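You operate a simulated robot arm through the tools that you are given. There is no shell and no other tool. Be economical: measure what you need, move in short steps, check, and stop when the job is done.

You run a simulated two-armed robot. Do the job below in one go: nothing can be reset, and whatever is moved stays where it is left.

## Task
Take the rag from the top of the ledger table and hang it over the wooden bar on the bulb rack.

The check looks at the end state, three seconds after you hand in, the way a careful person would. Anything else that was tipped, shoved, dropped, spilled or broken makes it a failure.

## Robot
Two 7-joint arms with two-finger parallel grippers on one trunk, on a base that drives. Base frame: it is fixed to the floor where the robot stands at the start and does not move with it; the origin is under the middle of the robot, x ahead of it, y to its left, z up; the surface under the hand at the start is at about z = 0.72. Readings come in m, degrees, newtons and seconds.
The left shoulder is at the start at [0.07, 0.163, 0.995], the right one opposite. With the tool pointing down near the work surface each hand reaches from about 0.4 to 0.88 m from the robot's upright axis, wherever it stands, measured 20 degrees to its own side. Payload 3.43 kg a hand.
Tool frame (each hand has its own): the origin (TCP) lies between the finger pads and is the grasp point; the fingertips stand 0.034 m ahead of it; z points along the fingers, y is the line along which they close. The gripper opens to 0.128 m. The fingers are 0.024 m wide and 0.012 m thick; the gripper's body (0.048 by 0.13 m) begins 0.096 m behind the TCP.
Orientation is told as [roll, pitch, yaw] about the base's x, y, z axes, in that order, counted from this pose: with the fingers straight down and closing along the base's y, the tool's x points along the base's -x, its y along +y and its z along -z.

## Interface
- The arms move only by the tool apply_moves. It takes "left_series", "right_series" or both (then of equal length, played together; a hand with none holds still); each is a list of rows, each a list of 7 numbers: the shift along the base's x, y, z in cm, then the turn, a rotation vector about the base's x, y, z in degrees, then the closure in counts, from 0 (fully open) to 255 (shut). In form: [[dx, dy, dz, wx, wy, wz, claw], ...]. A call has 1 to 10 rows; each row shifts and turns the commanded pose from where the row before left it. Each row takes 0.2 s and may step no farther than 0.05 m and 8.6 degrees from the row before; otherwise, or with a gripper value out of range, the whole call is refused. Where a pose cannot be reached the arm comes as near as it can. A force on the tool above 40 N (or 10 N above the force at the start of the call, whichever is more), or a blocked arm, ends the call early, and 0.2 s more pass. The fingers move at their own pace (about 0.153 m/s each) and stop on an object; they squeeze with about 35 N. The grip force told is the motor's: it shows also when the fingers shut on nothing. Time passes only in rows, and 0.2 s behind the last, so rows that do not move let the fingers close. The reply holds the time, the measured pose of the TCP, the force on the tool along the base axes, the opening and the grip force, in the units named above and with some noise, with the torque about the TCP (base axes, N m) and any sound that the robot's microphone picked up.
- Cameras (640 x 400 px; columns grow to the right, rows downward): "scene" is now at [0.1399, -0.0163, 1.2211]; the picture's right is [-0.25, -0.97, 0.00], its down [-0.62, 0.16, -0.77] and it looks along [0.74, -0.19, -0.64] (base axes); focal length 261 px, centre (320, 200). "left" rides on the left gripper at [0.076, 0.011, -0.16] in its tool frame; the picture's right is [-0.15, 0.99, 0.00], its down [-0.88, -0.13, -0.46] and it looks along [-0.45, -0.07, 0.89] (tool axes); focal length 234 px, centre (320, 200). "right" rides on the right gripper at [0.076, -0.011, -0.16] in its tool frame; the picture's right is [0.15, 0.99, 0.00], its down [-0.88, 0.13, -0.46] and it looks along [-0.45, 0.07, 0.89] (tool axes); focal length 234 px, centre (320, 200). There is no depth. A picture from a camera that has moved, and an enlarged one, comes with that camera's place and axes in the base frame and with its lens. The place of the scene camera against the robot may be out by one fixed shift of up to 0.012 m in any direction.
- grab_frame(camera): a new picture of that camera. The clock stands still meanwhile.
- slide_trunk(by): slides the trunk up (or, below 0, down) by that many m; the arms and the scene camera ride with it, the base frame stays. It gives what a move gives, with no picture.
- drive_base(legs): drives the robot by 1 to 6 legs, each [ahead, left, turn to the left] in m, m and degrees, along the robot's own axes; the way and the turn of a leg run together, so that a leg with both is an arc; at most 1.5 m and 180 degrees a leg. The arms and the cameras ride along, it lands a little off, and it stops where it bumps. It gives what a move gives.
- pan_tilt(pan, tilt): turns the head with the scene camera to pan (to the left, within 86 degrees either way) and tilt (down, from -29 to 69), counted from straight ahead of the robot. It gives what a move gives.
- close_up(camera, box): a new picture of the part [left, top, right, bottom] of that camera's present view, enlarged. The clock stands still meanwhile.
- sign_off(): hands the job in; it is judged then, once.

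Work in short steps. Places have to be worked out from the pictures, the camera data and where the tool is seen: move nearer, look again, correct. Check each grasp and each placing, and mend what went wrong. You have 120 turns and 100 pictures in all, those below and enlarged ones among them. Open the grippers and draw the arms clear of the work before you hand the job in, unless the task says otherwise; then end with one line.

The tools are called after "Call:" by a JSON object that holds its "fn" and its "kwargs". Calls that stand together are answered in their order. apply_moves: Moves the arms, as the interface text tells. Its arguments: {"type":"object","properties":{"left_series":{"type":"array","items":{"type":"array","items":{"type":"number"}}},"right_series":{"type":"array","items":{"type":"array","items":{"type":"number"}}}},"required":[]} The other tools are called the same way: slide_trunk (by) slides the trunk up or down; drive_base (legs) drives the base; pan_tilt (pan, tilt) turns the head that bears the scene camera; grab_frame (camera) takes a picture; close_up (camera, box) takes an enlarged picture of a part of a camera's view; sign_off () hands the job in.

At the start:

```text
time_s: 0.0
left_position: [0.7153, 0.1015, 0.9596]
left_tcp_rot: [0.0, 0.0, 0.0]
left_ft_force: [0.3, 0.6, 0.5]
left_moment: [0.0, -0.06, -0.03]
left_gripper_width: 0.1281
left_finger_force: 0.0
right_position: [0.3883, -0.3474, 0.8548]
right_tcp_rot: [0.0, -0.1, 0.0]
right_ft_force: [0.8, -0.2, 0.4]
right_moment: [-0.01, 0.0, 0.03]
right_gripper_width: 0.128
right_finger_force: 0.0
trunk travel left (down, up): [-0.475, 0.465]
robot x, y, heading: [0.0011, -0.0038, 0.2]
head pan, tilt: [-14.3, 40.1]
```

scene: 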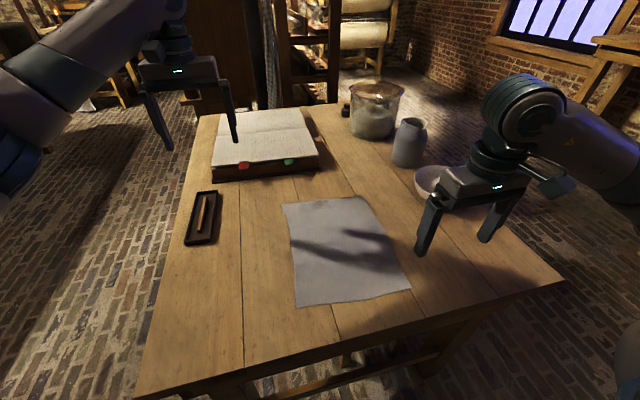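
right: 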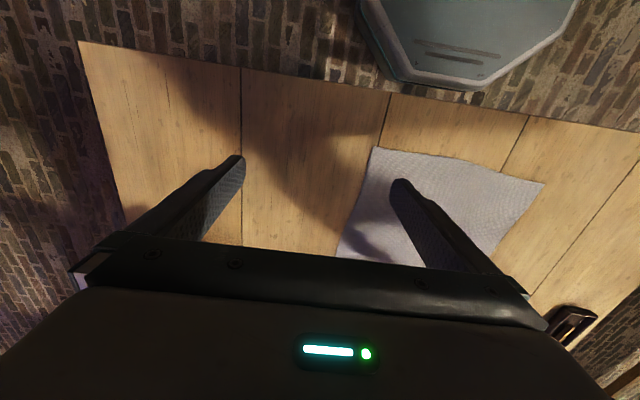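
left: 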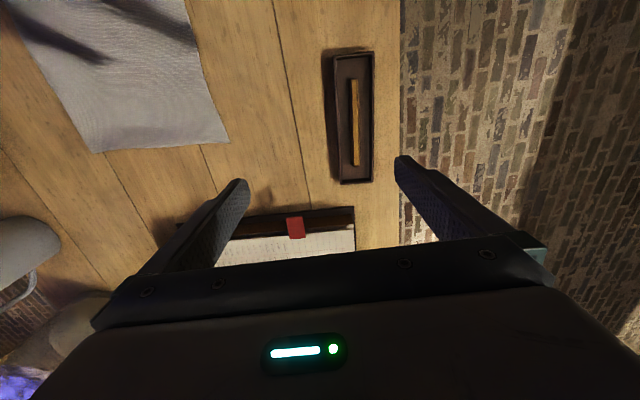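

The rag lies flat at about x 0.39–0.72, y -0.04…-0.29. I don't see the rack for certain, so I look around with the head.

Call:
{"fn": "pan_tilt", "kwargs": {"pan": -30, "tilt": 10}}

Call:
{"fn": "grab_frame", "kwargs": {"camera": "scene"}}

Call:
{"fn": "pan_tilt", "kwargs": {"pan": 40, "tilt": 10}}

Call:
{"fn": "grab_frame", "kwargs": {"camera": "scene"}}

```text
time_s: 0.9
left_position: [0.7137, 0.1007, 0.9593]
left_tcp_rot: [0.0, 0.0, -0.1]
left_ft_force: [1.0, 0.1, -1.0]
left_moment: [0.01, 0.0, 0.02]
left_gripper_width: 0.1279
left_finger_force: 0.0
right_position: [0.3882, -0.3483, 0.8538]
right_tcp_rot: [0.0, -0.1, 0.0]
right_ft_force: [0.4, 0.0, -0.6]
right_moment: [0.03, -0.01, 0.04]
right_gripper_width: 0.1281
right_finger_force: 0.0
trunk travel left (down, up): [-0.475, 0.465]
robot x, y, heading: [-0.0004, 0.0015, 0.1]
head pan, tilt: [-30.0, 10.0]
```

```text
96 pictures are left
camera scene: at [0.1381, -0.0418, 1.2687], right [-0.5, -0.87, 0.0], down [-0.15, 0.09, -0.98], along [0.85, -0.49, -0.17], focal length 261 px, centre (320, 200)
```

scene: 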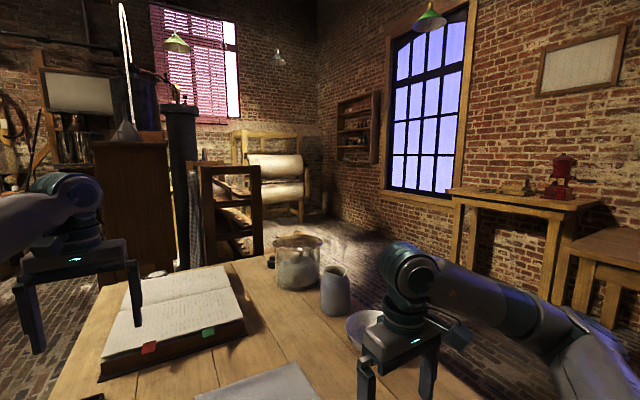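

```text
time_s: 2.4
left_position: [0.7155, 0.1014, 0.9606]
left_tcp_rot: [0.1, 0.1, 0.0]
left_ft_force: [0.8, -1.2, 0.0]
left_moment: [0.01, 0.0, 0.0]
left_gripper_width: 0.1279
left_finger_force: 0.1
right_position: [0.3882, -0.3478, 0.8533]
right_tcp_rot: [0.1, 0.1, 0.0]
right_ft_force: [-0.6, -0.1, -0.1]
right_moment: [-0.01, -0.03, 0.03]
right_gripper_width: 0.128
right_finger_force: 0.1
trunk travel left (down, up): [-0.475, 0.465]
robot x, y, heading: [0.0009, -0.0012, 0.0]
head pan, tilt: [40.0, 10.0]
```

```text
95 pictures are left
camera scene: at [0.1288, 0.0644, 1.2688], right [0.64, -0.77, 0.0], down [-0.13, -0.11, -0.98], along [0.75, 0.63, -0.17], focal length 261 px, centre (320, 200)
```

scene: 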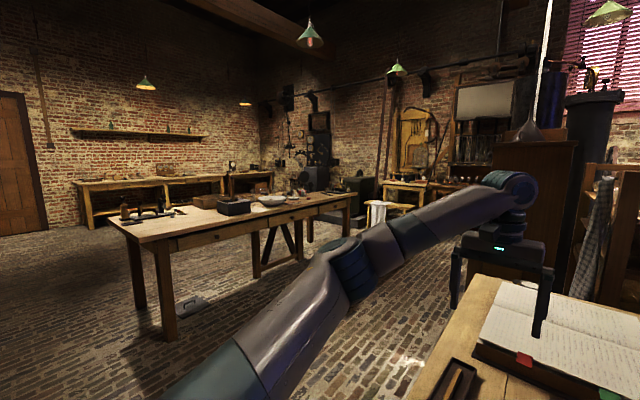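

A slatted wooden rack with a checked cloth on its side stands past the table; something else with a white cloth stands further left. I look at both closer.

Call:
{"fn": "close_up", "kwargs": {"camera": "scene", "box": [330, 150, 450, 250]}}

Call:
{"fn": "pan_tilt", "kwargs": {"pan": -5, "tilt": 15}}

Call:
{"fn": "close_up", "kwargs": {"camera": "scene", "box": [240, 60, 480, 260]}}

Call:
{"fn": "grab_frame", "kwargs": {"camera": "scene"}}

```text
4.00 times, centred on (390, 200) of scene
camera zoom: at [0.1288, 0.0644, 1.2688], right [0.64, -0.77, 0.0], down [-0.13, -0.11, -0.98], along [0.75, 0.63, -0.17], focal length 1044 px, centre (40, 200)
```

zoom: 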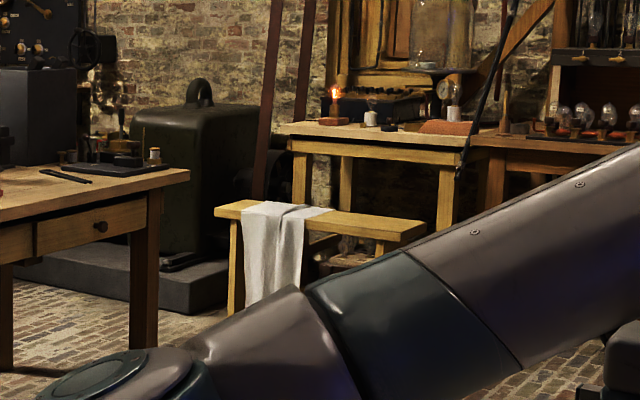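

```text
time_s: 3.5
left_position: [0.7135, 0.1021, 0.961]
left_tcp_rot: [0.0, 0.1, -0.1]
left_ft_force: [0.5, -0.2, 0.6]
left_moment: [-0.01, 0.01, 0.0]
left_gripper_width: 0.1278
left_finger_force: 0.1
right_position: [0.3884, -0.3474, 0.8544]
right_tcp_rot: [0.0, -0.1, -0.1]
right_ft_force: [-0.7, 0.2, -0.1]
right_moment: [0.01, 0.03, 0.01]
right_gripper_width: 0.1279
right_finger_force: 0.0
trunk travel left (down, up): [-0.475, 0.465]
robot x, y, heading: [0.0006, -0.0026, 0.2]
head pan, tilt: [-5.0, 15.0]
```

```text
2.00 times, centred on (360, 160) of scene
camera zoom: at [0.1506, -0.0034, 1.2607], right [-0.09, -1.0, 0.0], down [-0.26, 0.02, -0.97], along [0.96, -0.08, -0.26], focal length 522 px, centre (240, 280)
```

zoom: 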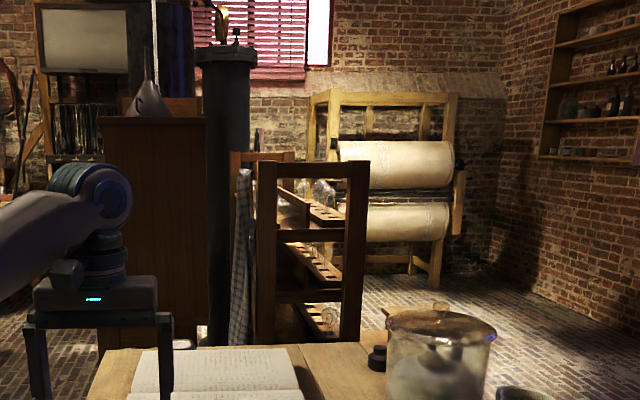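

```text
92 pictures are left
camera scene: at [0.1506, -0.0034, 1.2607], right [-0.09, -1.0, 0.0], down [-0.26, 0.02, -0.97], along [0.96, -0.08, -0.26], focal length 261 px, centre (320, 200)
```

scene: 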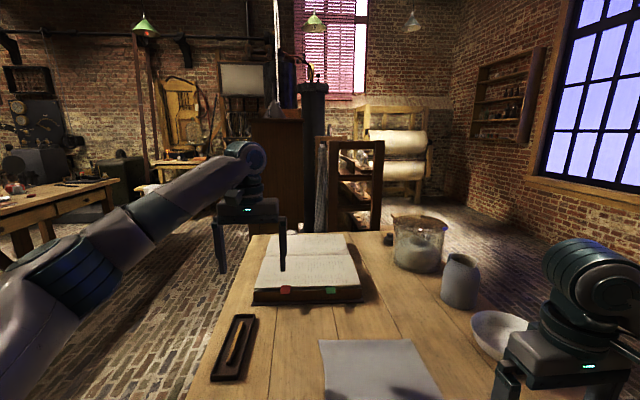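

The rack with tiers of bulbs and the checked cloth at its side looks like the target. I raise the trunk for a better view of its bars.

Call:
{"fn": "slide_trunk", "kwargs": {"by": 0.4}}

Call:
{"fn": "pan_tilt", "kwargs": {"pan": -5, "tilt": 25}}

Call:
{"fn": "close_up", "kwargs": {"camera": "scene", "box": [260, 60, 420, 200]}}

Call:
{"fn": "grab_frame", "kwargs": {"camera": "scene"}}

```text
time_s: 7.3
left_position: [0.7146, 0.1011, 1.36]
left_tcp_rot: [0.0, 0.0, 0.0]
left_ft_force: [0.4, -1.0, -0.9]
left_moment: [-0.02, 0.01, 0.02]
left_gripper_width: 0.1281
left_finger_force: 0.1
right_position: [0.389, -0.3478, 1.2537]
right_tcp_rot: [0.0, 0.1, 0.0]
right_ft_force: [0.4, 0.2, -0.4]
right_moment: [-0.01, 0.01, -0.02]
right_gripper_width: 0.1278
right_finger_force: 0.0
trunk travel left (down, up): [-0.875, 0.065]
robot x, y, heading: [-0.0007, 0.0013, -0.0]
head pan, tilt: [-5.0, 15.0]
```

```text
time_s: 8.0
left_position: [0.7145, 0.1017, 1.3603]
left_tcp_rot: [0.0, 0.1, 0.0]
left_ft_force: [0.3, 0.5, -0.5]
left_moment: [0.0, -0.01, -0.02]
left_gripper_width: 0.128
left_finger_force: 0.1
right_position: [0.3878, -0.3481, 1.2539]
right_tcp_rot: [0.0, 0.0, 0.0]
right_ft_force: [0.0, -0.6, -0.5]
right_moment: [0.04, 0.02, 0.02]
right_gripper_width: 0.128
right_finger_force: 0.0
trunk travel left (down, up): [-0.875, 0.065]
robot x, y, heading: [-0.0005, -0.0017, 0.0]
head pan, tilt: [-5.0, 25.0]
```

```text
2.86 times, centred on (340, 130) of scene
camera zoom: at [0.1495, -0.0034, 1.6445], right [-0.09, -1.0, 0.0], down [-0.42, 0.04, -0.91], along [0.9, -0.08, -0.42], focal length 746 px, centre (263, 400)
```

zoom: 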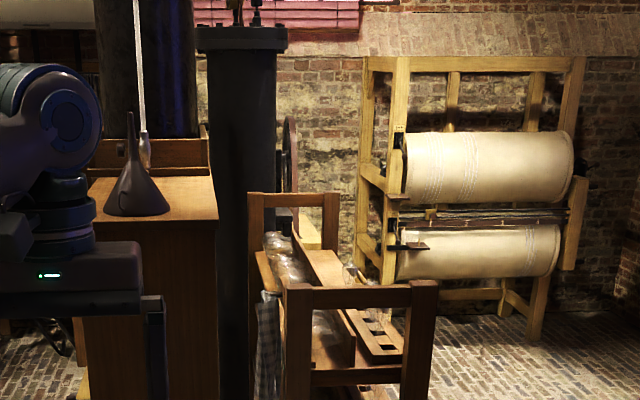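

```text
90 pictures are left
camera scene: at [0.1495, -0.0034, 1.6445], right [-0.09, -1.0, 0.0], down [-0.42, 0.04, -0.91], along [0.9, -0.08, -0.42], focal length 261 px, centre (320, 200)
```

scene: 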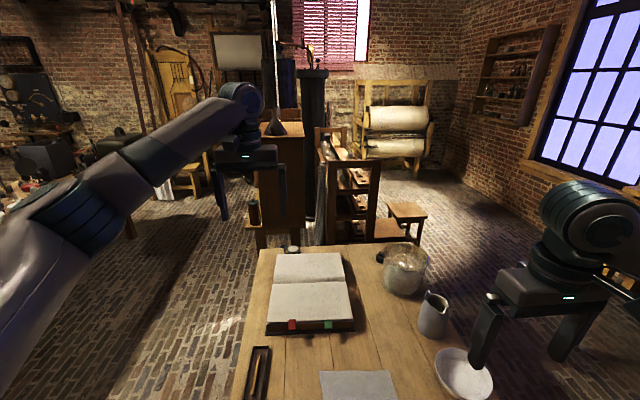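

The rack's front frame is near x≈1.63, y -0.44…-0.14, about 1.19 m high, and a bar with a checked cloth runs along its left side. I take the rag first: hands turn to close along x over the rag's far edge, while still high.

Call:
{"fn": "apply_moves", "kwargs": {"left_series": [[0, 0, 0, 0, 0, -8.6, 0], [0, 0, 0, 0, 0, -8.6, 0], [0, 0, 0, 0, 0, -8.6, 0], [0, 0, 0, 0, 0, -8.6, 0], [0, 0, 0, 0, 0, -8.6, 0], [0, 0, 0, 0, 0, -8.6, 0], [0, 0, 0, 0, 0, -8.6, 0], [0, 0, 0, 0, 0, -8.6, 0], [0, 0, 0, 0, 0, -8.6, 0], [0, 0, 0, 0, 0, -8.6, 0]], "right_series": [[3, 0.8, 0, 0, 0, 8.6, 0], [3, 0.8, 0, 0, 0, 8.6, 0], [3, 0.8, 0, 0, 0, 8.6, 0], [3, 0.8, 0, 0, 0, 8.6, 0], [3, 0.8, 0, 0, 0, 8.6, 0], [3, 0.8, 0, 0, 0, 8.6, 0], [3, 0.8, 0, 0, 0, 8.6, 0], [3, 0.8, 0, 0, 0, 8.6, 0], [3, 0.8, 0, 0, 0, 8.6, 0], [3, 0.8, 0, 0, 0, 8.6, 0]]}}

```text
time_s: 10.2
left_position: [0.715, 0.1013, 1.3591]
left_tcp_rot: [0.0, 0.1, -86.2]
left_ft_force: [-0.4, 0.0, -0.8]
left_moment: [0.01, 0.03, 0.05]
left_gripper_width: 0.1279
left_finger_force: 0.0
right_position: [0.5585, -0.2819, 1.245]
right_tcp_rot: [-1.2, -0.5, 51.9]
right_ft_force: [0.0, 0.8, 0.9]
right_moment: [0.0, 0.03, 0.03]
right_gripper_width: 0.128
right_finger_force: 0.0
right hand out of reach, approached as far as the arm can: row 6, 7, 8, 9, 10
trunk travel left (down, up): [-0.875, 0.065]
robot x, y, heading: [-0.0011, -0.0021, 0.4]
head pan, tilt: [-5.0, 25.0]
```

The right wrist stalled halfway; I check whether it is a passing limit by nudging it back and repeating the forward move first, then the turn.

Call:
{"fn": "apply_moves", "kwargs": {"right_series": [[0, 0, 0, 0, 0, 0, 0], [0, 0, 0, 0, 0, 0, 0], [0, 0, 0, 0, 0, -8.6, 0], [0, 0, 0, 0, 0, -8.6, 0], [0, 0, 0, 0, 0, -8.6, 0], [0, 0, 0, 0, 0, -8.6, 0], [0, 0, 0, 0, 0, -8.6, 0], [0, 0, 0, 0, 0, -8.6, 0], [0, 0, 0, 0, 0, -8.6, 0], [0, 0, 0, 0, 0, -8.6, 0]]}}

```text
time_s: 12.4
left_position: [0.7143, 0.1021, 1.3595]
left_tcp_rot: [0.0, 0.1, -86.0]
left_ft_force: [0.0, 0.2, -0.1]
left_moment: [-0.02, 0.02, 0.01]
left_gripper_width: 0.128
left_finger_force: 0.0
right_position: [0.5615, -0.2841, 1.2452]
right_tcp_rot: [-1.3, -0.4, -17.2]
right_ft_force: [0.1, -0.2, -0.3]
right_moment: [-0.01, 0.01, 0.01]
right_gripper_width: 0.128
right_finger_force: 0.1
trunk travel left (down, up): [-0.875, 0.065]
robot x, y, heading: [-0.0015, -0.0012, -0.1]
head pan, tilt: [-5.0, 25.0]
```

The commanded pose follows the measured one. I take the right hand forward and turn it the other way (camera inward).

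Call:
{"fn": "apply_moves", "kwargs": {"right_series": [[2, 0.1, 0.2, 0.3, 0, -8.6, 0], [2, 0.1, 0.2, 0.3, 0, -8.6, 0], [2, 0.1, 0.2, 0.3, 0, -8.6, 0], [2, 0.1, 0.2, 0.3, 0, -8.6, 0], [2, 0.1, 0.2, 0, 0, -8.6, 0], [2, 0.1, 0, 0, 0, -8.6, 0], [1, 0, 0, 0, 0, -8.6, 0], [0, 0, 0, 0, 0, -8.6, 0]]}}

```text
time_s: 14.2
left_position: [0.7137, 0.1007, 1.361]
left_tcp_rot: [0.1, 0.0, -86.0]
left_ft_force: [-0.4, 0.3, -1.2]
left_moment: [0.03, -0.01, -0.01]
left_gripper_width: 0.128
left_finger_force: 0.1
right_position: [0.6908, -0.278, 1.2547]
right_tcp_rot: [-0.3, 0.2, -86.0]
right_ft_force: [0.0, 0.1, -0.1]
right_moment: [0.03, 0.04, -0.03]
right_gripper_width: 0.1281
right_finger_force: 0.1
trunk travel left (down, up): [-0.875, 0.065]
robot x, y, heading: [-0.0009, 0.0014, -0.1]
head pan, tilt: [-5.0, 25.0]
```

Both are near -86° now. I lower the trunk back and look at the rag again.

Call:
{"fn": "slide_trunk", "kwargs": {"by": -0.36}}

Call:
{"fn": "pan_tilt", "kwargs": {"pan": -14, "tilt": 45}}

Call:
{"fn": "grab_frame", "kwargs": {"camera": "scene"}}

Call:
{"fn": "grab_frame", "kwargs": {"camera": "right"}}

Call:
{"fn": "grab_frame", "kwargs": {"camera": "left"}}

```text
time_s: 17.7
left_position: [0.7142, 0.1015, 1.0004]
left_tcp_rot: [0.0, 0.0, -85.9]
left_ft_force: [-1.1, 0.4, 0.6]
left_moment: [0.01, 0.04, 0.0]
left_gripper_width: 0.1277
left_finger_force: 0.1
right_position: [0.6905, -0.2775, 0.8943]
right_tcp_rot: [-0.3, 0.1, -85.9]
right_ft_force: [-0.7, -0.3, 0.6]
right_moment: [-0.02, 0.01, 0.0]
right_gripper_width: 0.128
right_finger_force: 0.0
trunk travel left (down, up): [-0.515, 0.425]
robot x, y, heading: [-0.0005, -0.0028, 0.3]
head pan, tilt: [-5.0, 25.0]
```

```text
time_s: 18.6
left_position: [0.7141, 0.1015, 1.0004]
left_tcp_rot: [0.0, 0.0, -86.0]
left_ft_force: [0.0, -0.5, 0.3]
left_moment: [0.01, -0.04, 0.03]
left_gripper_width: 0.1281
left_finger_force: 0.1
right_position: [0.6908, -0.2776, 0.8944]
right_tcp_rot: [-0.3, 0.2, -85.9]
right_ft_force: [-0.1, -0.7, 0.2]
right_moment: [-0.03, 0.01, 0.01]
right_gripper_width: 0.1281
right_finger_force: 0.1
trunk travel left (down, up): [-0.515, 0.425]
robot x, y, heading: [0.003, -0.0007, 0.0]
head pan, tilt: [-14.0, 45.0]
```

```text
89 pictures are left
camera scene: at [0.1366, -0.0149, 1.2539], right [-0.24, -0.97, 0.0], down [-0.69, 0.17, -0.71], along [0.69, -0.17, -0.71], focal length 261 px, centre (320, 200)
```

scene: 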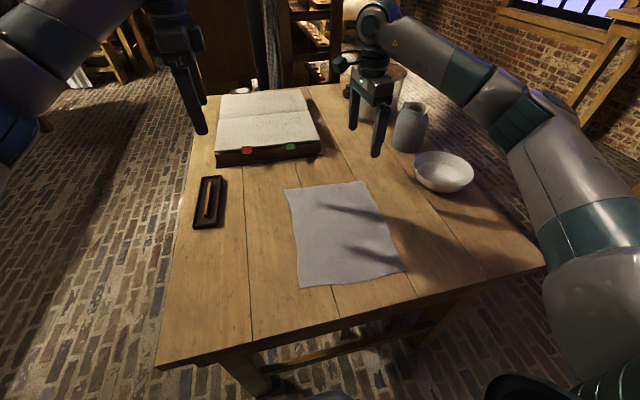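

```text
88 pictures are left
camera right: at [0.6745, -0.2034, 1.0547], right [0.98, 0.22, 0.0], down [0.2, -0.87, 0.45], along [0.09, -0.44, -0.89], focal length 234 px, centre (320, 200)
```

right: 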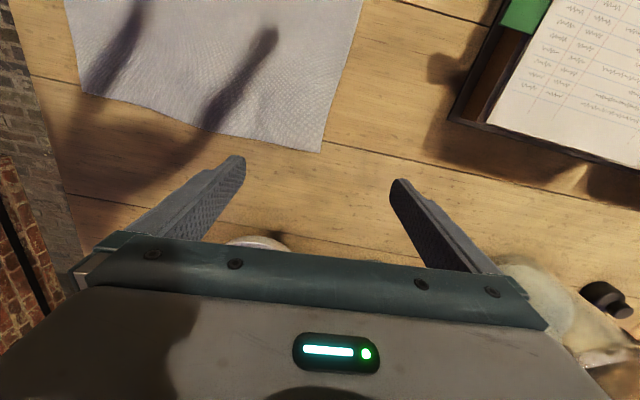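

```text
87 pictures are left
camera left: at [0.7207, 0.1782, 1.161], right [1.0, -0.08, 0.0], down [-0.07, -0.89, 0.46], along [-0.04, -0.45, -0.89], focal length 234 px, centre (320, 200)
```

left: 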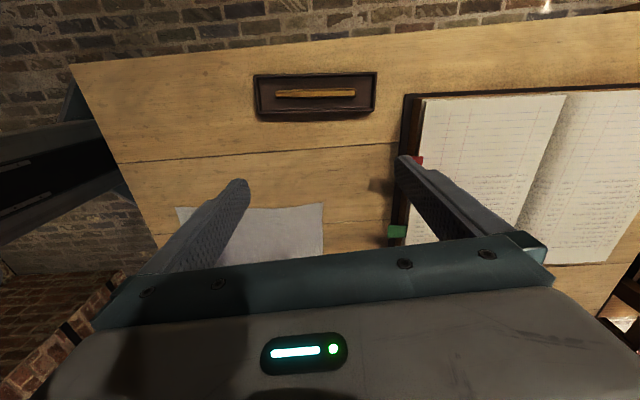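

Rag's far edge runs from about (0.707,-0.052) to (0.693,-0.293). I bring the right hand over the right far corner, just above the table, fingers half closed.

Call:
{"fn": "apply_moves", "kwargs": {"right_series": [[-1, 0.8, -3, 0, 0, -4, 175], [-1.1, 0.7, -3, 0, 0, 0, 175], [0, 0, -3, 0, 0, 0, 175], [0, 0, -2.5, 0, 0, 0, 175], [0, 0, 0, 0, 0, 0, 175]]}}

Call:
{"fn": "grab_frame", "kwargs": {"camera": "right"}}

Call:
{"fn": "close_up", "kwargs": {"camera": "scene", "box": [280, 100, 440, 240]}}

```text
time_s: 19.8
left_position: [0.7148, 0.1026, 1.0016]
left_tcp_rot: [0.0, 0.0, -86.0]
left_ft_force: [0.4, 0.4, -1.1]
left_moment: [0.0, 0.0, -0.01]
left_gripper_width: 0.1279
left_finger_force: 0.0
right_position: [0.6698, -0.2629, 0.7801]
right_tcp_rot: [-0.2, 0.2, -89.7]
right_ft_force: [0.3, 0.4, 0.0]
right_moment: [0.01, 0.0, -0.02]
right_gripper_width: 0.0401
right_finger_force: 0.1
trunk travel left (down, up): [-0.515, 0.425]
robot x, y, heading: [-0.0034, 0.0024, 0.1]
head pan, tilt: [-14.0, 45.0]
```

```text
86 pictures are left
camera right: at [0.6578, -0.1874, 0.9393], right [0.99, 0.15, 0.0], down [0.13, -0.88, 0.45], along [0.06, -0.45, -0.89], focal length 234 px, centre (320, 200)
```

right: 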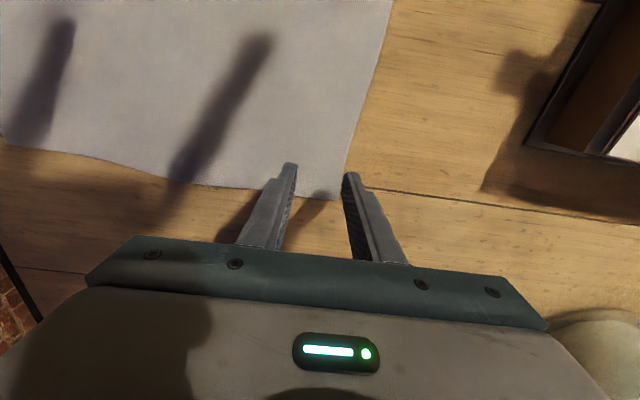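

```text
2.86 times, centred on (360, 170) of scene
camera zoom: at [0.1363, -0.0148, 1.2539], right [-0.24, -0.97, 0.0], down [-0.69, 0.17, -0.71], along [0.69, -0.17, -0.71], focal length 746 px, centre (206, 286)
```

zoom: 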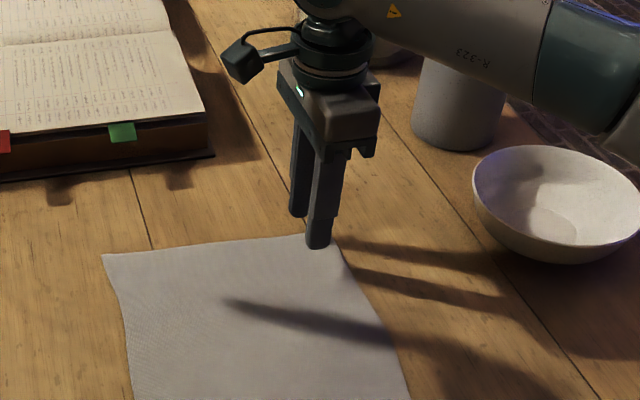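

Tips are at the corner, slightly outside. I shift in 1 cm each way, then lower gently to touch.

Call:
{"fn": "apply_moves", "kwargs": {"right_series": [[-1, 1.0, 0, 0, 0, 0, 175], [0, 0, -1, 0, 0, 0, 175], [0, 0, -1, 0, 0, 0, 175], [0, 0, -0.5, 0, 0, 0, 175], [0, 0, -0.3, 0, 0, 0, 175]]}}

Call:
{"fn": "grab_frame", "kwargs": {"camera": "right"}}

```text
time_s: 21.0
left_position: [0.7136, 0.1019, 1.0006]
left_tcp_rot: [0.1, 0.0, -86.0]
left_ft_force: [0.5, -0.5, 0.1]
left_moment: [-0.02, 0.0, 0.0]
left_gripper_width: 0.128
left_finger_force: 0.2
right_position: [0.6608, -0.2528, 0.7548]
right_tcp_rot: [0.0, 0.2, -89.9]
right_ft_force: [0.5, -1.2, 11.6]
right_moment: [-0.05, -0.24, -0.01]
right_gripper_width: 0.04
right_finger_force: 0.0
trunk travel left (down, up): [-0.515, 0.425]
robot x, y, heading: [0.0004, 0.0013, -0.0]
head pan, tilt: [-14.0, 45.0]
```

```text
84 pictures are left
camera right: at [0.6477, -0.1775, 0.9149], right [0.99, 0.15, 0.0], down [0.13, -0.88, 0.45], along [0.07, -0.45, -0.89], focal length 234 px, centre (320, 200)
```

right: 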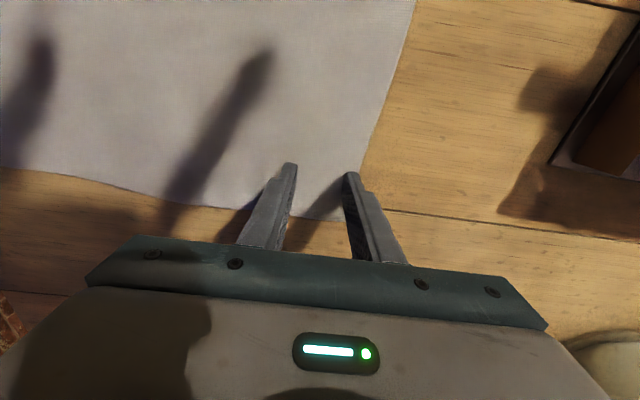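

Contact at 11.6 N, with both tips on the cloth. I close and hold the press.

Call:
{"fn": "apply_moves", "kwargs": {"right_series": [[0, 0, 0, 0, 0, 0, 255], [0, 0, 0, 0, 0, 0, 255], [0, 0, 0, 0, 0, 0, 255]]}}

Call:
{"fn": "grab_frame", "kwargs": {"camera": "right"}}

```text
time_s: 21.8
left_position: [0.7137, 0.102, 1.0005]
left_tcp_rot: [0.2, 0.0, -86.0]
left_ft_force: [0.1, 1.2, -0.1]
left_moment: [0.0, 0.02, 0.01]
left_gripper_width: 0.128
left_finger_force: 0.0
right_position: [0.6592, -0.2522, 0.755]
right_tcp_rot: [-0.2, 0.2, -89.9]
right_ft_force: [4.9, -1.7, 20.5]
right_moment: [-0.08, -0.3, -0.04]
right_gripper_width: 0.0058
right_finger_force: 34.9
trunk travel left (down, up): [-0.515, 0.425]
robot x, y, heading: [0.0038, -0.0002, 0.0]
head pan, tilt: [-14.0, 45.0]
```

```text
83 pictures are left
camera right: at [0.6475, -0.1771, 0.9149], right [0.99, 0.15, 0.0], down [0.13, -0.88, 0.45], along [0.07, -0.45, -0.89], focal length 234 px, centre (320, 200)
```

right: 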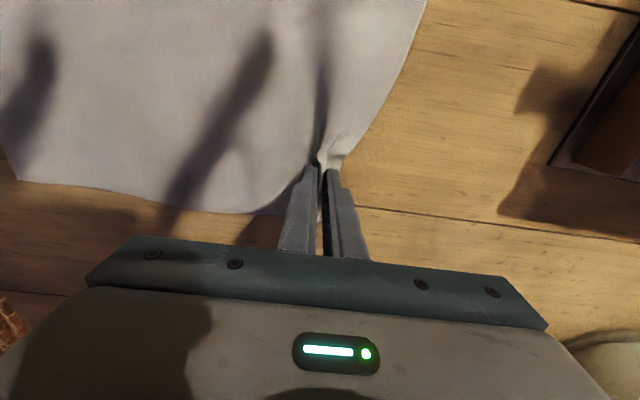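

The ridge is pinched (5.8 mm). Right hand holds; left hand goes over the left far corner at about (0.675,-0.085).

Call:
{"fn": "apply_moves", "kwargs": {"left_series": [[-0.5, -3, 0, 0, 0, -4, 175], [-0.5, -3, 0, 0, 0, 0, 175], [-0.5, -3, 0, 0, 0, 0, 175], [-0.5, -3, 0, 0, 0, 0, 175], [-0.5, -3, 0, 0, 0, 0, 175], [-0.5, -3, -3, 0, 0, 0, 175], [-0.5, -0.5, -5, 0, 0, 0, 175], [-0.3, 0, -5, 0, 0, 0, 175], [0, 0, -5, 0, 0, 0, 175], [0, 0, -3.5, 0, 0, 0, 175]], "right_series": [[0, 0, 0, 0, 0, 0, 255], [0, 0, 0, 0, 0, 0, 255], [0, 0, 0, 0, 0, 0, 255], [0, 0, 0, 0, 0, 0, 255], [0, 0, 0, 0, 0, 0, 255], [0, 0, 0, 0, 0, 0, 255], [0, 0, 0, 0, 0, 0, 255], [0, 0, 0, 0, 0, 0, 255], [0, 0, 0, 0, 0, 0, 255], [0, 0, 0, 0, 0, 0, 255]]}}

Call:
{"fn": "grab_frame", "kwargs": {"camera": "left"}}

Call:
{"fn": "grab_frame", "kwargs": {"camera": "scene"}}

```text
refused: row 7 steps farther than a row can; nothing moved
```

```text
82 pictures are left
camera left: at [0.7192, 0.179, 1.1621], right [1.0, -0.08, 0.0], down [-0.07, -0.89, 0.46], along [-0.03, -0.45, -0.89], focal length 234 px, centre (320, 200)
```

left: 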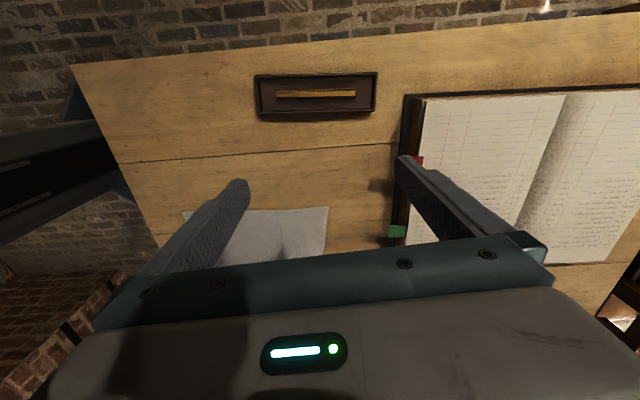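

```text
81 pictures are left
camera scene: at [0.1349, -0.0142, 1.2542], right [-0.24, -0.97, 0.0], down [-0.69, 0.17, -0.71], along [0.69, -0.17, -0.71], focal length 261 px, centre (320, 200)
```

scene: 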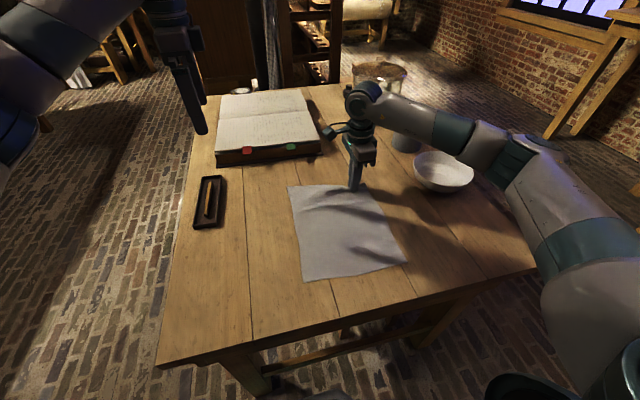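

Row too long; the corner is now at about (0.718,-0.06). I retarget to (0.685,-0.088) with shorter rows.

Call:
{"fn": "apply_moves", "kwargs": {"left_series": [[-0.5, -3.5, 0, 0, 0, -4, 175], [-0.5, -3.5, 0, 0, 0, 0, 175], [-0.5, -3.5, 0, 0, 0, 0, 175], [-0.5, -3.5, 0, 0, 0, 0, 175], [-0.5, -3.5, -2, 0, 0, 0, 175], [-0.4, -1.5, -4.2, 0, 0, 0, 175], [0, 0, -4.8, 0, 0, 0, 175], [0, 0, -4.8, 0, 0, 0, 175], [0, 0, -4.5, 0, 0, 0, 175], [0, 0, 0, 0, 0, 0, 175]], "right_series": [[0, 0, 0, 0, 0, 0, 255], [0, 0, 0, 0, 0, 0, 255], [0, 0, 0, 0, 0, 0, 255], [0, 0, 0, 0, 0, 0, 255], [0, 0, 0, 0, 0, 0, 255], [0, 0, 0, 0, 0, 0, 255], [0, 0, 0, 0, 0, 0, 255], [0, 0, 0, 0, 0, 0, 255], [0, 0, 0, 0, 0, 0, 255], [0, 0, 0, 0, 0, 0, 255]]}}

Call:
{"fn": "grab_frame", "kwargs": {"camera": "left"}}

Call:
{"fn": "grab_frame", "kwargs": {"camera": "scene"}}

```text
time_s: 24.0
left_position: [0.6834, -0.0872, 0.7976]
left_tcp_rot: [0.1, -0.2, -90.1]
left_ft_force: [-0.4, 0.1, 0.1]
left_moment: [0.02, 0.01, 0.0]
left_gripper_width: 0.0403
left_finger_force: 0.1
right_position: [0.6586, -0.2525, 0.7557]
right_tcp_rot: [-0.1, 0.2, -89.9]
right_ft_force: [5.7, -0.6, 27.3]
right_moment: [-0.08, -0.37, -0.04]
right_gripper_width: 0.0058
right_finger_force: 34.6
trunk travel left (down, up): [-0.515, 0.425]
robot x, y, heading: [0.0011, -0.0022, -0.2]
head pan, tilt: [-14.0, 45.0]
```

```text
80 pictures are left
camera left: at [0.6936, -0.0118, 0.9585], right [0.99, -0.15, 0.0], down [-0.13, -0.88, 0.46], along [-0.06, -0.45, -0.89], focal length 234 px, centre (320, 200)
```

left: 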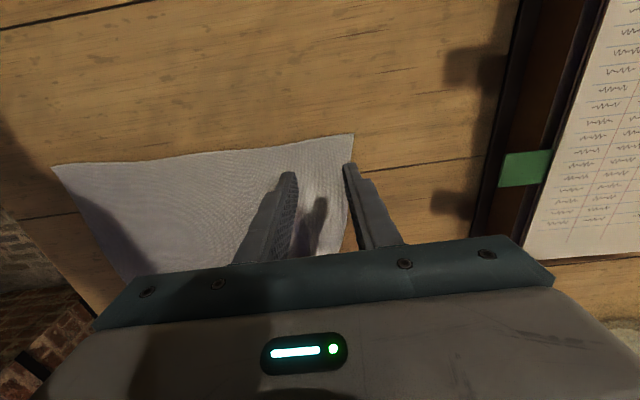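

```text
79 pictures are left
camera scene: at [0.1341, -0.0138, 1.2542], right [-0.24, -0.97, 0.0], down [-0.68, 0.17, -0.71], along [0.69, -0.17, -0.71], focal length 261 px, centre (320, 200)
```

scene: 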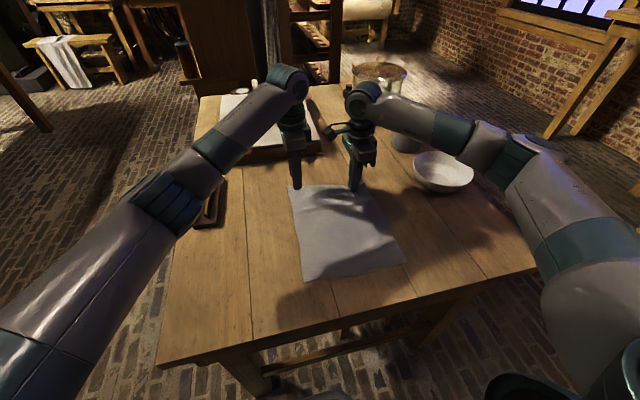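

Left fingers are over the cloth near its corner. Lower to touch and close.

Call:
{"fn": "apply_moves", "kwargs": {"left_series": [[0, 0, -2, 0, 0, 0, 175], [0, 0, -1.5, 0, 0, 0, 175], [0, 0, -0.6, 0, 0, 0, 175], [0, 0, -0.4, 0, 0, 0, 175], [0, 0, -0.1, 0, 0, 0, 255], [0, 0, 0, 0, 0, 0, 255], [0, 0, 0, 0, 0, 0, 255]]}}

Call:
{"fn": "grab_frame", "kwargs": {"camera": "left"}}

```text
time_s: 25.6
left_position: [0.6838, -0.0872, 0.7555]
left_tcp_rot: [0.4, -0.1, -90.0]
left_ft_force: [3.7, -1.2, 32.0]
left_moment: [0.09, -0.11, -0.1]
left_gripper_width: 0.0022
left_finger_force: 34.7
right_position: [0.6563, -0.2525, 0.7563]
right_tcp_rot: [-0.1, 0.0, -89.8]
right_ft_force: [3.0, 0.0, 13.4]
right_moment: [0.02, -0.17, -0.01]
right_gripper_width: 0.0057
right_finger_force: 35.2
trunk travel left (down, up): [-0.515, 0.425]
robot x, y, heading: [0.0031, -0.0018, 0.0]
head pan, tilt: [-14.0, 45.0]
```

```text
78 pictures are left
camera left: at [0.6936, -0.0119, 0.916], right [0.99, -0.15, 0.01], down [-0.13, -0.88, 0.46], along [-0.06, -0.45, -0.89], focal length 234 px, centre (320, 200)
```

left: 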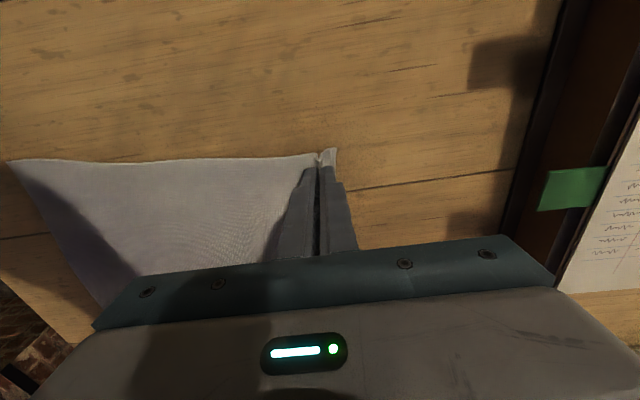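

Both seem to hold. I lift both together 10 cm and look.

Call:
{"fn": "apply_moves", "kwargs": {"left_series": [[0, 0, 1.5, 0, 0, 0, 255], [0, 0, 2, 0, 0, 0, 255], [0, 0, 2.5, 0, 0, 0, 255], [0, 0, 4, 0, 0, 0, 255]], "right_series": [[0, 0, 1.5, 0, 0, 0, 255], [0, 0, 2, 0, 0, 0, 255], [0, 0, 2.5, 0, 0, 0, 255], [0, 0, 4, 0, 0, 0, 255]]}}

Call:
{"fn": "grab_frame", "kwargs": {"camera": "scene"}}

Call:
{"fn": "grab_frame", "kwargs": {"camera": "left"}}

```text
time_s: 26.6
left_position: [0.6863, -0.0887, 0.8523]
left_tcp_rot: [0.1, 0.0, -90.0]
left_ft_force: [-0.2, 0.3, 0.2]
left_moment: [0.03, -0.04, -0.03]
left_gripper_width: 0.0025
left_finger_force: 34.7
right_position: [0.657, -0.2499, 0.8523]
right_tcp_rot: [-0.2, 0.1, -89.8]
right_ft_force: [-1.0, -0.2, -0.4]
right_moment: [0.02, -0.02, -0.01]
right_gripper_width: 0.0052
right_finger_force: 35.2
trunk travel left (down, up): [-0.515, 0.425]
robot x, y, heading: [0.0003, -0.0024, 0.0]
head pan, tilt: [-14.0, 45.0]
```

```text
77 pictures are left
camera scene: at [0.1345, -0.0142, 1.254], right [-0.24, -0.97, 0.0], down [-0.69, 0.17, -0.71], along [0.69, -0.17, -0.71], focal length 261 px, centre (320, 200)
```

scene: 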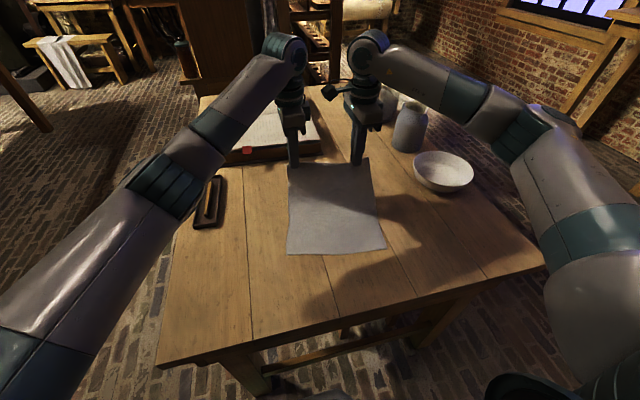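

```text
76 pictures are left
camera left: at [0.697, -0.0124, 1.0133], right [0.99, -0.15, 0.0], down [-0.13, -0.88, 0.46], along [-0.07, -0.45, -0.89], focal length 234 px, centre (320, 200)
```

left: 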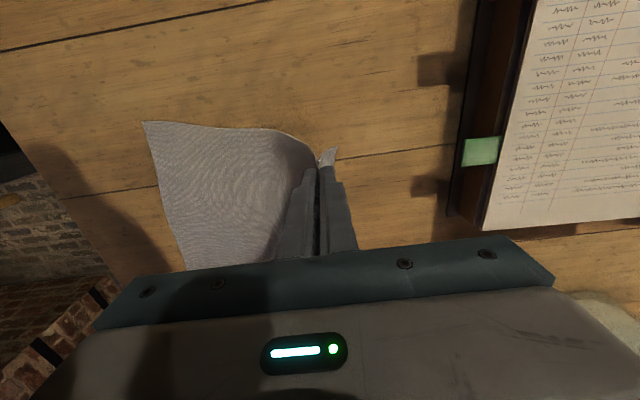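

The rag hangs from both hands neatly. I raise the trunk so it clears the table, then strafe left past the table and look.

Call:
{"fn": "slide_trunk", "kwargs": {"by": 0.38}}

Call:
{"fn": "drive_base", "kwargs": {"legs": [[0, 0.85, 0]]}}

Call:
{"fn": "pan_tilt", "kwargs": {"pan": -20, "tilt": 25}}

Call:
{"fn": "grab_frame", "kwargs": {"camera": "scene"}}

```text
time_s: 30.2
left_position: [0.6857, -0.0882, 1.2316]
left_tcp_rot: [0.0, 0.0, -90.0]
left_ft_force: [0.6, -0.7, 0.3]
left_moment: [-0.04, 0.0, 0.01]
left_gripper_width: 0.0024
left_finger_force: 35.5
right_position: [0.659, -0.2499, 1.2328]
right_tcp_rot: [-0.3, 0.2, -89.9]
right_ft_force: [-0.1, -0.5, -0.7]
right_moment: [0.01, -0.03, -0.01]
right_gripper_width: 0.0053
right_finger_force: 34.9
trunk travel left (down, up): [-0.895, 0.045]
robot x, y, heading: [-0.0022, -0.0004, -0.1]
head pan, tilt: [-14.0, 45.0]
```

```text
time_s: 34.7
left_position: [0.6904, 0.74, 1.2306]
left_tcp_rot: [0.0, 0.1, -90.6]
left_ft_force: [-0.9, -0.1, 0.3]
left_moment: [0.02, 0.01, -0.03]
left_gripper_width: 0.002
left_finger_force: 34.7
right_position: [0.6602, 0.5791, 1.2319]
right_tcp_rot: [-0.3, 0.2, -90.5]
right_ft_force: [-1.0, -0.2, -0.7]
right_moment: [-0.01, 0.0, 0.01]
right_gripper_width: 0.0051
right_finger_force: 35.1
trunk travel left (down, up): [-0.895, 0.045]
robot x, y, heading: [0.0051, 0.8357, -0.8]
head pan, tilt: [-14.0, 45.0]
```

```text
time_s: 35.5
left_position: [0.6916, 0.7412, 1.2321]
left_tcp_rot: [0.0, 0.0, -90.6]
left_ft_force: [-0.8, -0.9, -0.5]
left_moment: [-0.02, 0.01, -0.02]
left_gripper_width: 0.0025
left_finger_force: 35.0
right_position: [0.6603, 0.58, 1.2316]
right_tcp_rot: [-0.2, 0.0, -90.5]
right_ft_force: [-0.1, -0.5, -0.2]
right_moment: [0.01, -0.01, -0.04]
right_gripper_width: 0.0052
right_finger_force: 34.8
trunk travel left (down, up): [-0.895, 0.045]
robot x, y, heading: [0.0049, 0.8393, -0.5]
head pan, tilt: [-20.0, 25.0]
```

```text
75 pictures are left
camera scene: at [0.1482, 0.809, 1.6644], right [-0.35, -0.94, 0.0], down [-0.4, 0.15, -0.91], along [0.85, -0.32, -0.42], focal length 261 px, centre (320, 200)
```

scene: 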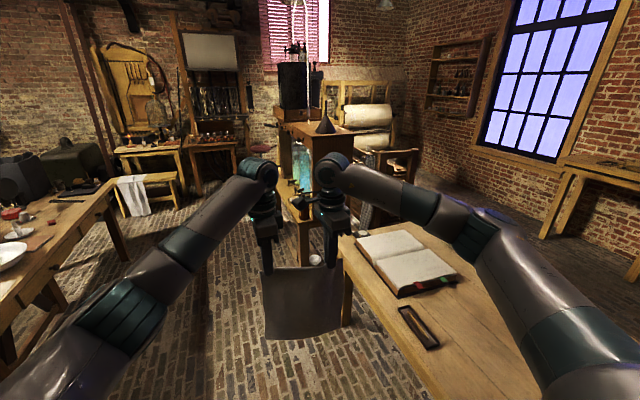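

A cabinet with glassware stands beyond. I zoom in to judge the gap to the rack.

Call:
{"fn": "close_up", "kwargs": {"camera": "scene", "box": [260, 50, 460, 270]}}

```text
1.82 times, centred on (360, 160) of scene
camera zoom: at [0.1482, 0.809, 1.6644], right [-0.35, -0.94, 0.0], down [-0.4, 0.15, -0.91], along [0.85, -0.32, -0.42], focal length 475 px, centre (247, 273)
```

zoom: 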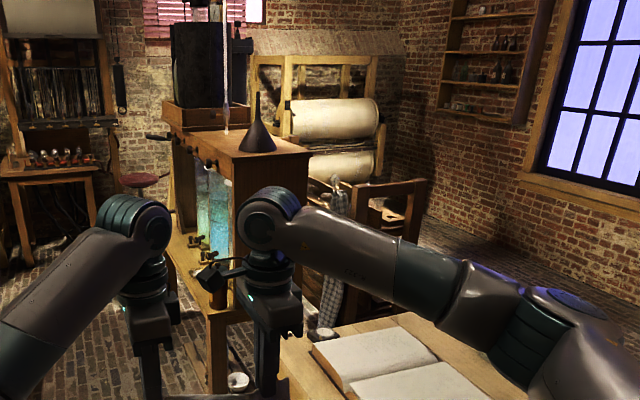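

The cabinet starts near x≈2.15. I drive forward 0.75 m along the aisle and look toward the rack.

Call:
{"fn": "drive_base", "kwargs": {"legs": [[0.75, 0, 0]]}}

Call:
{"fn": "pan_tilt", "kwargs": {"pan": -45, "tilt": 30}}

Call:
{"fn": "grab_frame", "kwargs": {"camera": "scene"}}

```text
time_s: 39.5
left_position: [1.4237, 0.7209, 1.232]
left_tcp_rot: [0.0, -0.1, -91.2]
left_ft_force: [0.2, 0.7, -1.0]
left_moment: [0.01, -0.05, -0.02]
left_gripper_width: 0.0023
left_finger_force: 35.0
right_position: [1.3918, 0.5609, 1.2314]
right_tcp_rot: [-0.2, 0.2, -91.1]
right_ft_force: [0.2, -0.6, -0.5]
right_moment: [0.03, 0.0, -0.04]
right_gripper_width: 0.0052
right_finger_force: 35.0
trunk travel left (down, up): [-0.895, 0.045]
robot x, y, heading: [0.7403, 0.8203, -1.1]
head pan, tilt: [-20.0, 25.0]
```

```text
time_s: 40.4
left_position: [1.4241, 0.723, 1.2326]
left_tcp_rot: [0.0, -0.1, -91.2]
left_ft_force: [0.0, 0.8, -0.1]
left_moment: [0.02, 0.02, -0.01]
left_gripper_width: 0.0021
left_finger_force: 35.2
right_position: [1.3921, 0.5597, 1.2328]
right_tcp_rot: [-0.4, 0.2, -91.1]
right_ft_force: [0.9, 0.2, 0.3]
right_moment: [-0.01, 0.0, -0.04]
right_gripper_width: 0.0052
right_finger_force: 35.1
trunk travel left (down, up): [-0.895, 0.045]
robot x, y, heading: [0.7371, 0.8245, -1.0]
head pan, tilt: [-45.0, 30.0]
```

```text
73 pictures are left
camera scene: at [0.8597, 0.7635, 1.6564], right [-0.72, -0.69, 0.0], down [-0.35, 0.36, -0.87], along [0.6, -0.62, -0.5], focal length 261 px, centre (320, 200)
```

scene: 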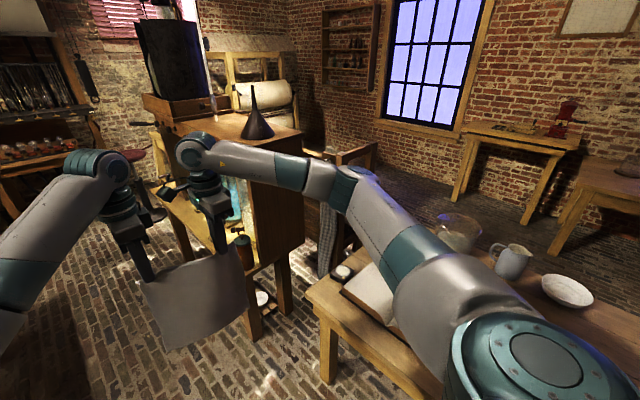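

The arm hides the rack. I turn right 60° (rag stays above table height) and look with the head panned left.

Call:
{"fn": "drive_base", "kwargs": {"legs": [[0, 0, -60]]}}

Call:
{"fn": "pan_tilt", "kwargs": {"pan": 25, "tilt": 28}}

Call:
{"fn": "grab_frame", "kwargs": {"camera": "scene"}}

```text
time_s: 43.4
left_position: [1.0055, 0.1857, 1.2316]
left_tcp_rot: [0.1, 0.1, -150.0]
left_ft_force: [-0.3, -0.7, -0.4]
left_moment: [0.02, 0.01, 0.01]
left_gripper_width: 0.0021
left_finger_force: 34.4
right_position: [0.8497, 0.1291, 1.233]
right_tcp_rot: [-0.3, 0.0, -150.0]
right_ft_force: [-0.4, 0.0, -0.6]
right_moment: [0.01, 0.02, 0.06]
right_gripper_width: 0.0023
right_finger_force: 35.4
trunk travel left (down, up): [-0.895, 0.045]
robot x, y, heading: [0.7371, 0.8277, -60.2]
head pan, tilt: [-45.0, 30.0]
```

```text
time_s: 44.8
left_position: [1.0037, 0.1846, 1.2322]
left_tcp_rot: [-0.1, 0.0, -150.1]
left_ft_force: [0.4, 0.2, -0.8]
left_moment: [0.03, 0.01, 0.04]
left_gripper_width: 0.0023
left_finger_force: 35.2
right_position: [0.8503, 0.1294, 1.2323]
right_tcp_rot: [-0.3, 0.2, -149.9]
right_ft_force: [-0.2, 0.1, -0.5]
right_moment: [0.0, -0.01, 0.05]
right_gripper_width: 0.0023
right_finger_force: 35.5
trunk travel left (down, up): [-0.895, 0.045]
robot x, y, heading: [0.7376, 0.826, -60.1]
head pan, tilt: [25.0, 28.0]
```

```text
72 pictures are left
camera scene: at [0.8456, 0.7335, 1.6596], right [-0.58, -0.82, 0.0], down [-0.38, 0.27, -0.88], along [0.72, -0.51, -0.47], focal length 261 px, centre (320, 200)
```

scene: 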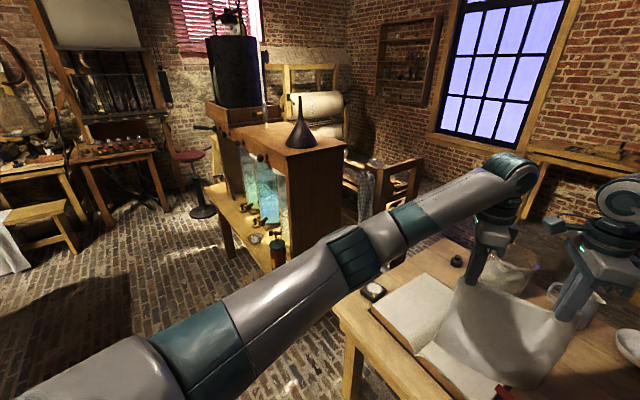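

Now the rack is visible over the arm. Right grip narrowed slightly (a fold slipped) but still holds. Zoom on rack.

Call:
{"fn": "close_up", "kwargs": {"camera": "scene", "box": [310, 120, 450, 220]}}

Call:
{"fn": "close_up", "kwargs": {"camera": "scene", "box": [420, 190, 620, 400]}}

```text
4.00 times, centred on (380, 170) of scene
camera zoom: at [0.8456, 0.7335, 1.6596], right [-0.58, -0.82, 0.0], down [-0.38, 0.27, -0.88], along [0.72, -0.51, -0.47], focal length 1044 px, centre (80, 320)
```

zoom: 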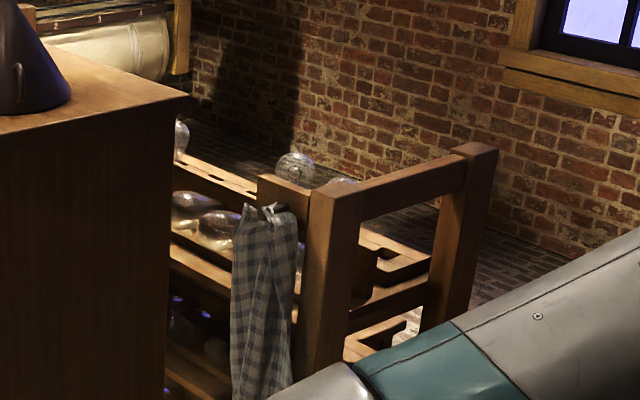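

```text
1.90 times, centred on (520, 295) of scene
camera zoom: at [0.8456, 0.7335, 1.6596], right [-0.58, -0.82, 0.0], down [-0.38, 0.27, -0.88], along [0.72, -0.51, -0.47], focal length 497 px, centre (-61, 19)
```

zoom: 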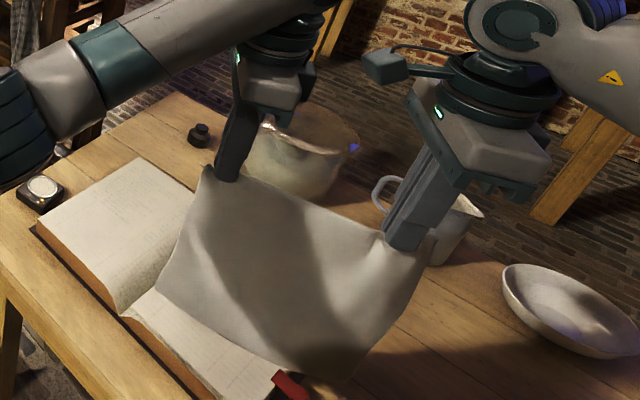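

The checked cloth hangs near the rack's left front post; the front frame's top rail is a candidate bar. I zoom in harder.

Call:
{"fn": "close_up", "kwargs": {"camera": "scene", "box": [345, 150, 425, 210]}}

```text
6.67 times, centred on (385, 180) of scene
camera zoom: at [0.8456, 0.7335, 1.6596], right [-0.58, -0.82, 0.0], down [-0.38, 0.27, -0.88], along [0.72, -0.51, -0.47], focal length 1740 px, centre (-113, 333)
```

zoom: 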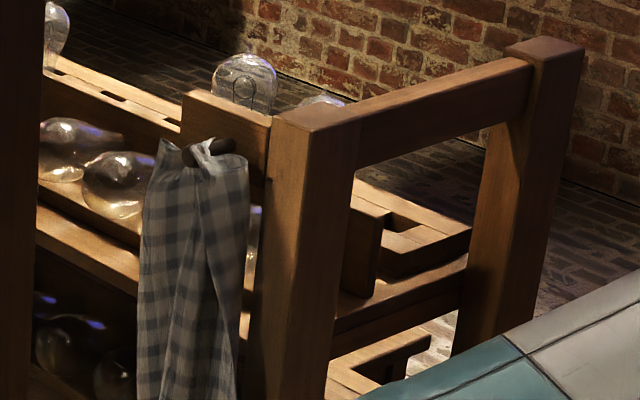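

The checked cloth hangs from a peg, so the wooden bar is the front frame's top rail: x≈1.64, y -0.24…-0.45, top ≈1.18. The right side is roomier than the cabinet side, so I go back and around the table; first back to the start line.

Call:
{"fn": "drive_base", "kwargs": {"legs": [[0, 0, 60], [-0.74, 0, 0]]}}

Call:
{"fn": "pan_tilt", "kwargs": {"pan": -80, "tilt": 30}}

Call:
{"fn": "grab_frame", "kwargs": {"camera": "scene"}}

```text
time_s: 51.5
left_position: [0.6903, 0.7373, 1.2305]
left_tcp_rot: [-0.1, 0.1, -89.5]
left_ft_force: [0.3, 0.3, -0.1]
left_moment: [0.04, 0.0, -0.02]
left_gripper_width: 0.0024
left_finger_force: 35.0
right_position: [0.6628, 0.5749, 1.2312]
right_tcp_rot: [-0.3, 0.2, -89.4]
right_ft_force: [0.2, -0.4, 0.9]
right_moment: [-0.01, 0.06, -0.02]
right_gripper_width: 0.0021
right_finger_force: 34.8
trunk travel left (down, up): [-0.895, 0.045]
robot x, y, heading: [0.0008, 0.8176, 0.5]
head pan, tilt: [25.0, 28.0]
```

```text
time_s: 53.3
left_position: [0.6895, 0.7369, 1.2316]
left_tcp_rot: [0.1, -0.1, -89.5]
left_ft_force: [0.4, 0.2, 0.4]
left_moment: [0.0, -0.01, -0.07]
left_gripper_width: 0.0022
left_finger_force: 35.6
right_position: [0.6624, 0.5757, 1.2307]
right_tcp_rot: [-0.3, 0.1, -89.4]
right_ft_force: [-1.4, 0.0, -0.3]
right_moment: [0.0, 0.01, -0.02]
right_gripper_width: 0.0019
right_finger_force: 34.7
trunk travel left (down, up): [-0.895, 0.045]
robot x, y, heading: [-0.0026, 0.8173, 0.6]
head pan, tilt: [-80.0, 30.0]
```

```text
68 pictures are left
camera scene: at [0.076, 0.7365, 1.6565], right [-0.98, -0.18, 0.0], down [-0.09, 0.49, -0.87], along [0.16, -0.85, -0.5], focal length 261 px, centre (320, 200)
```

scene: 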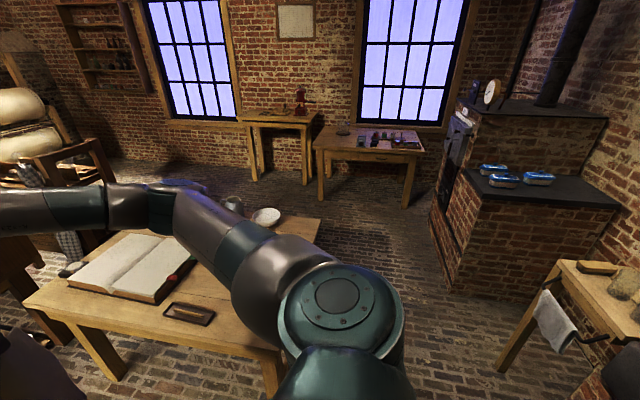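

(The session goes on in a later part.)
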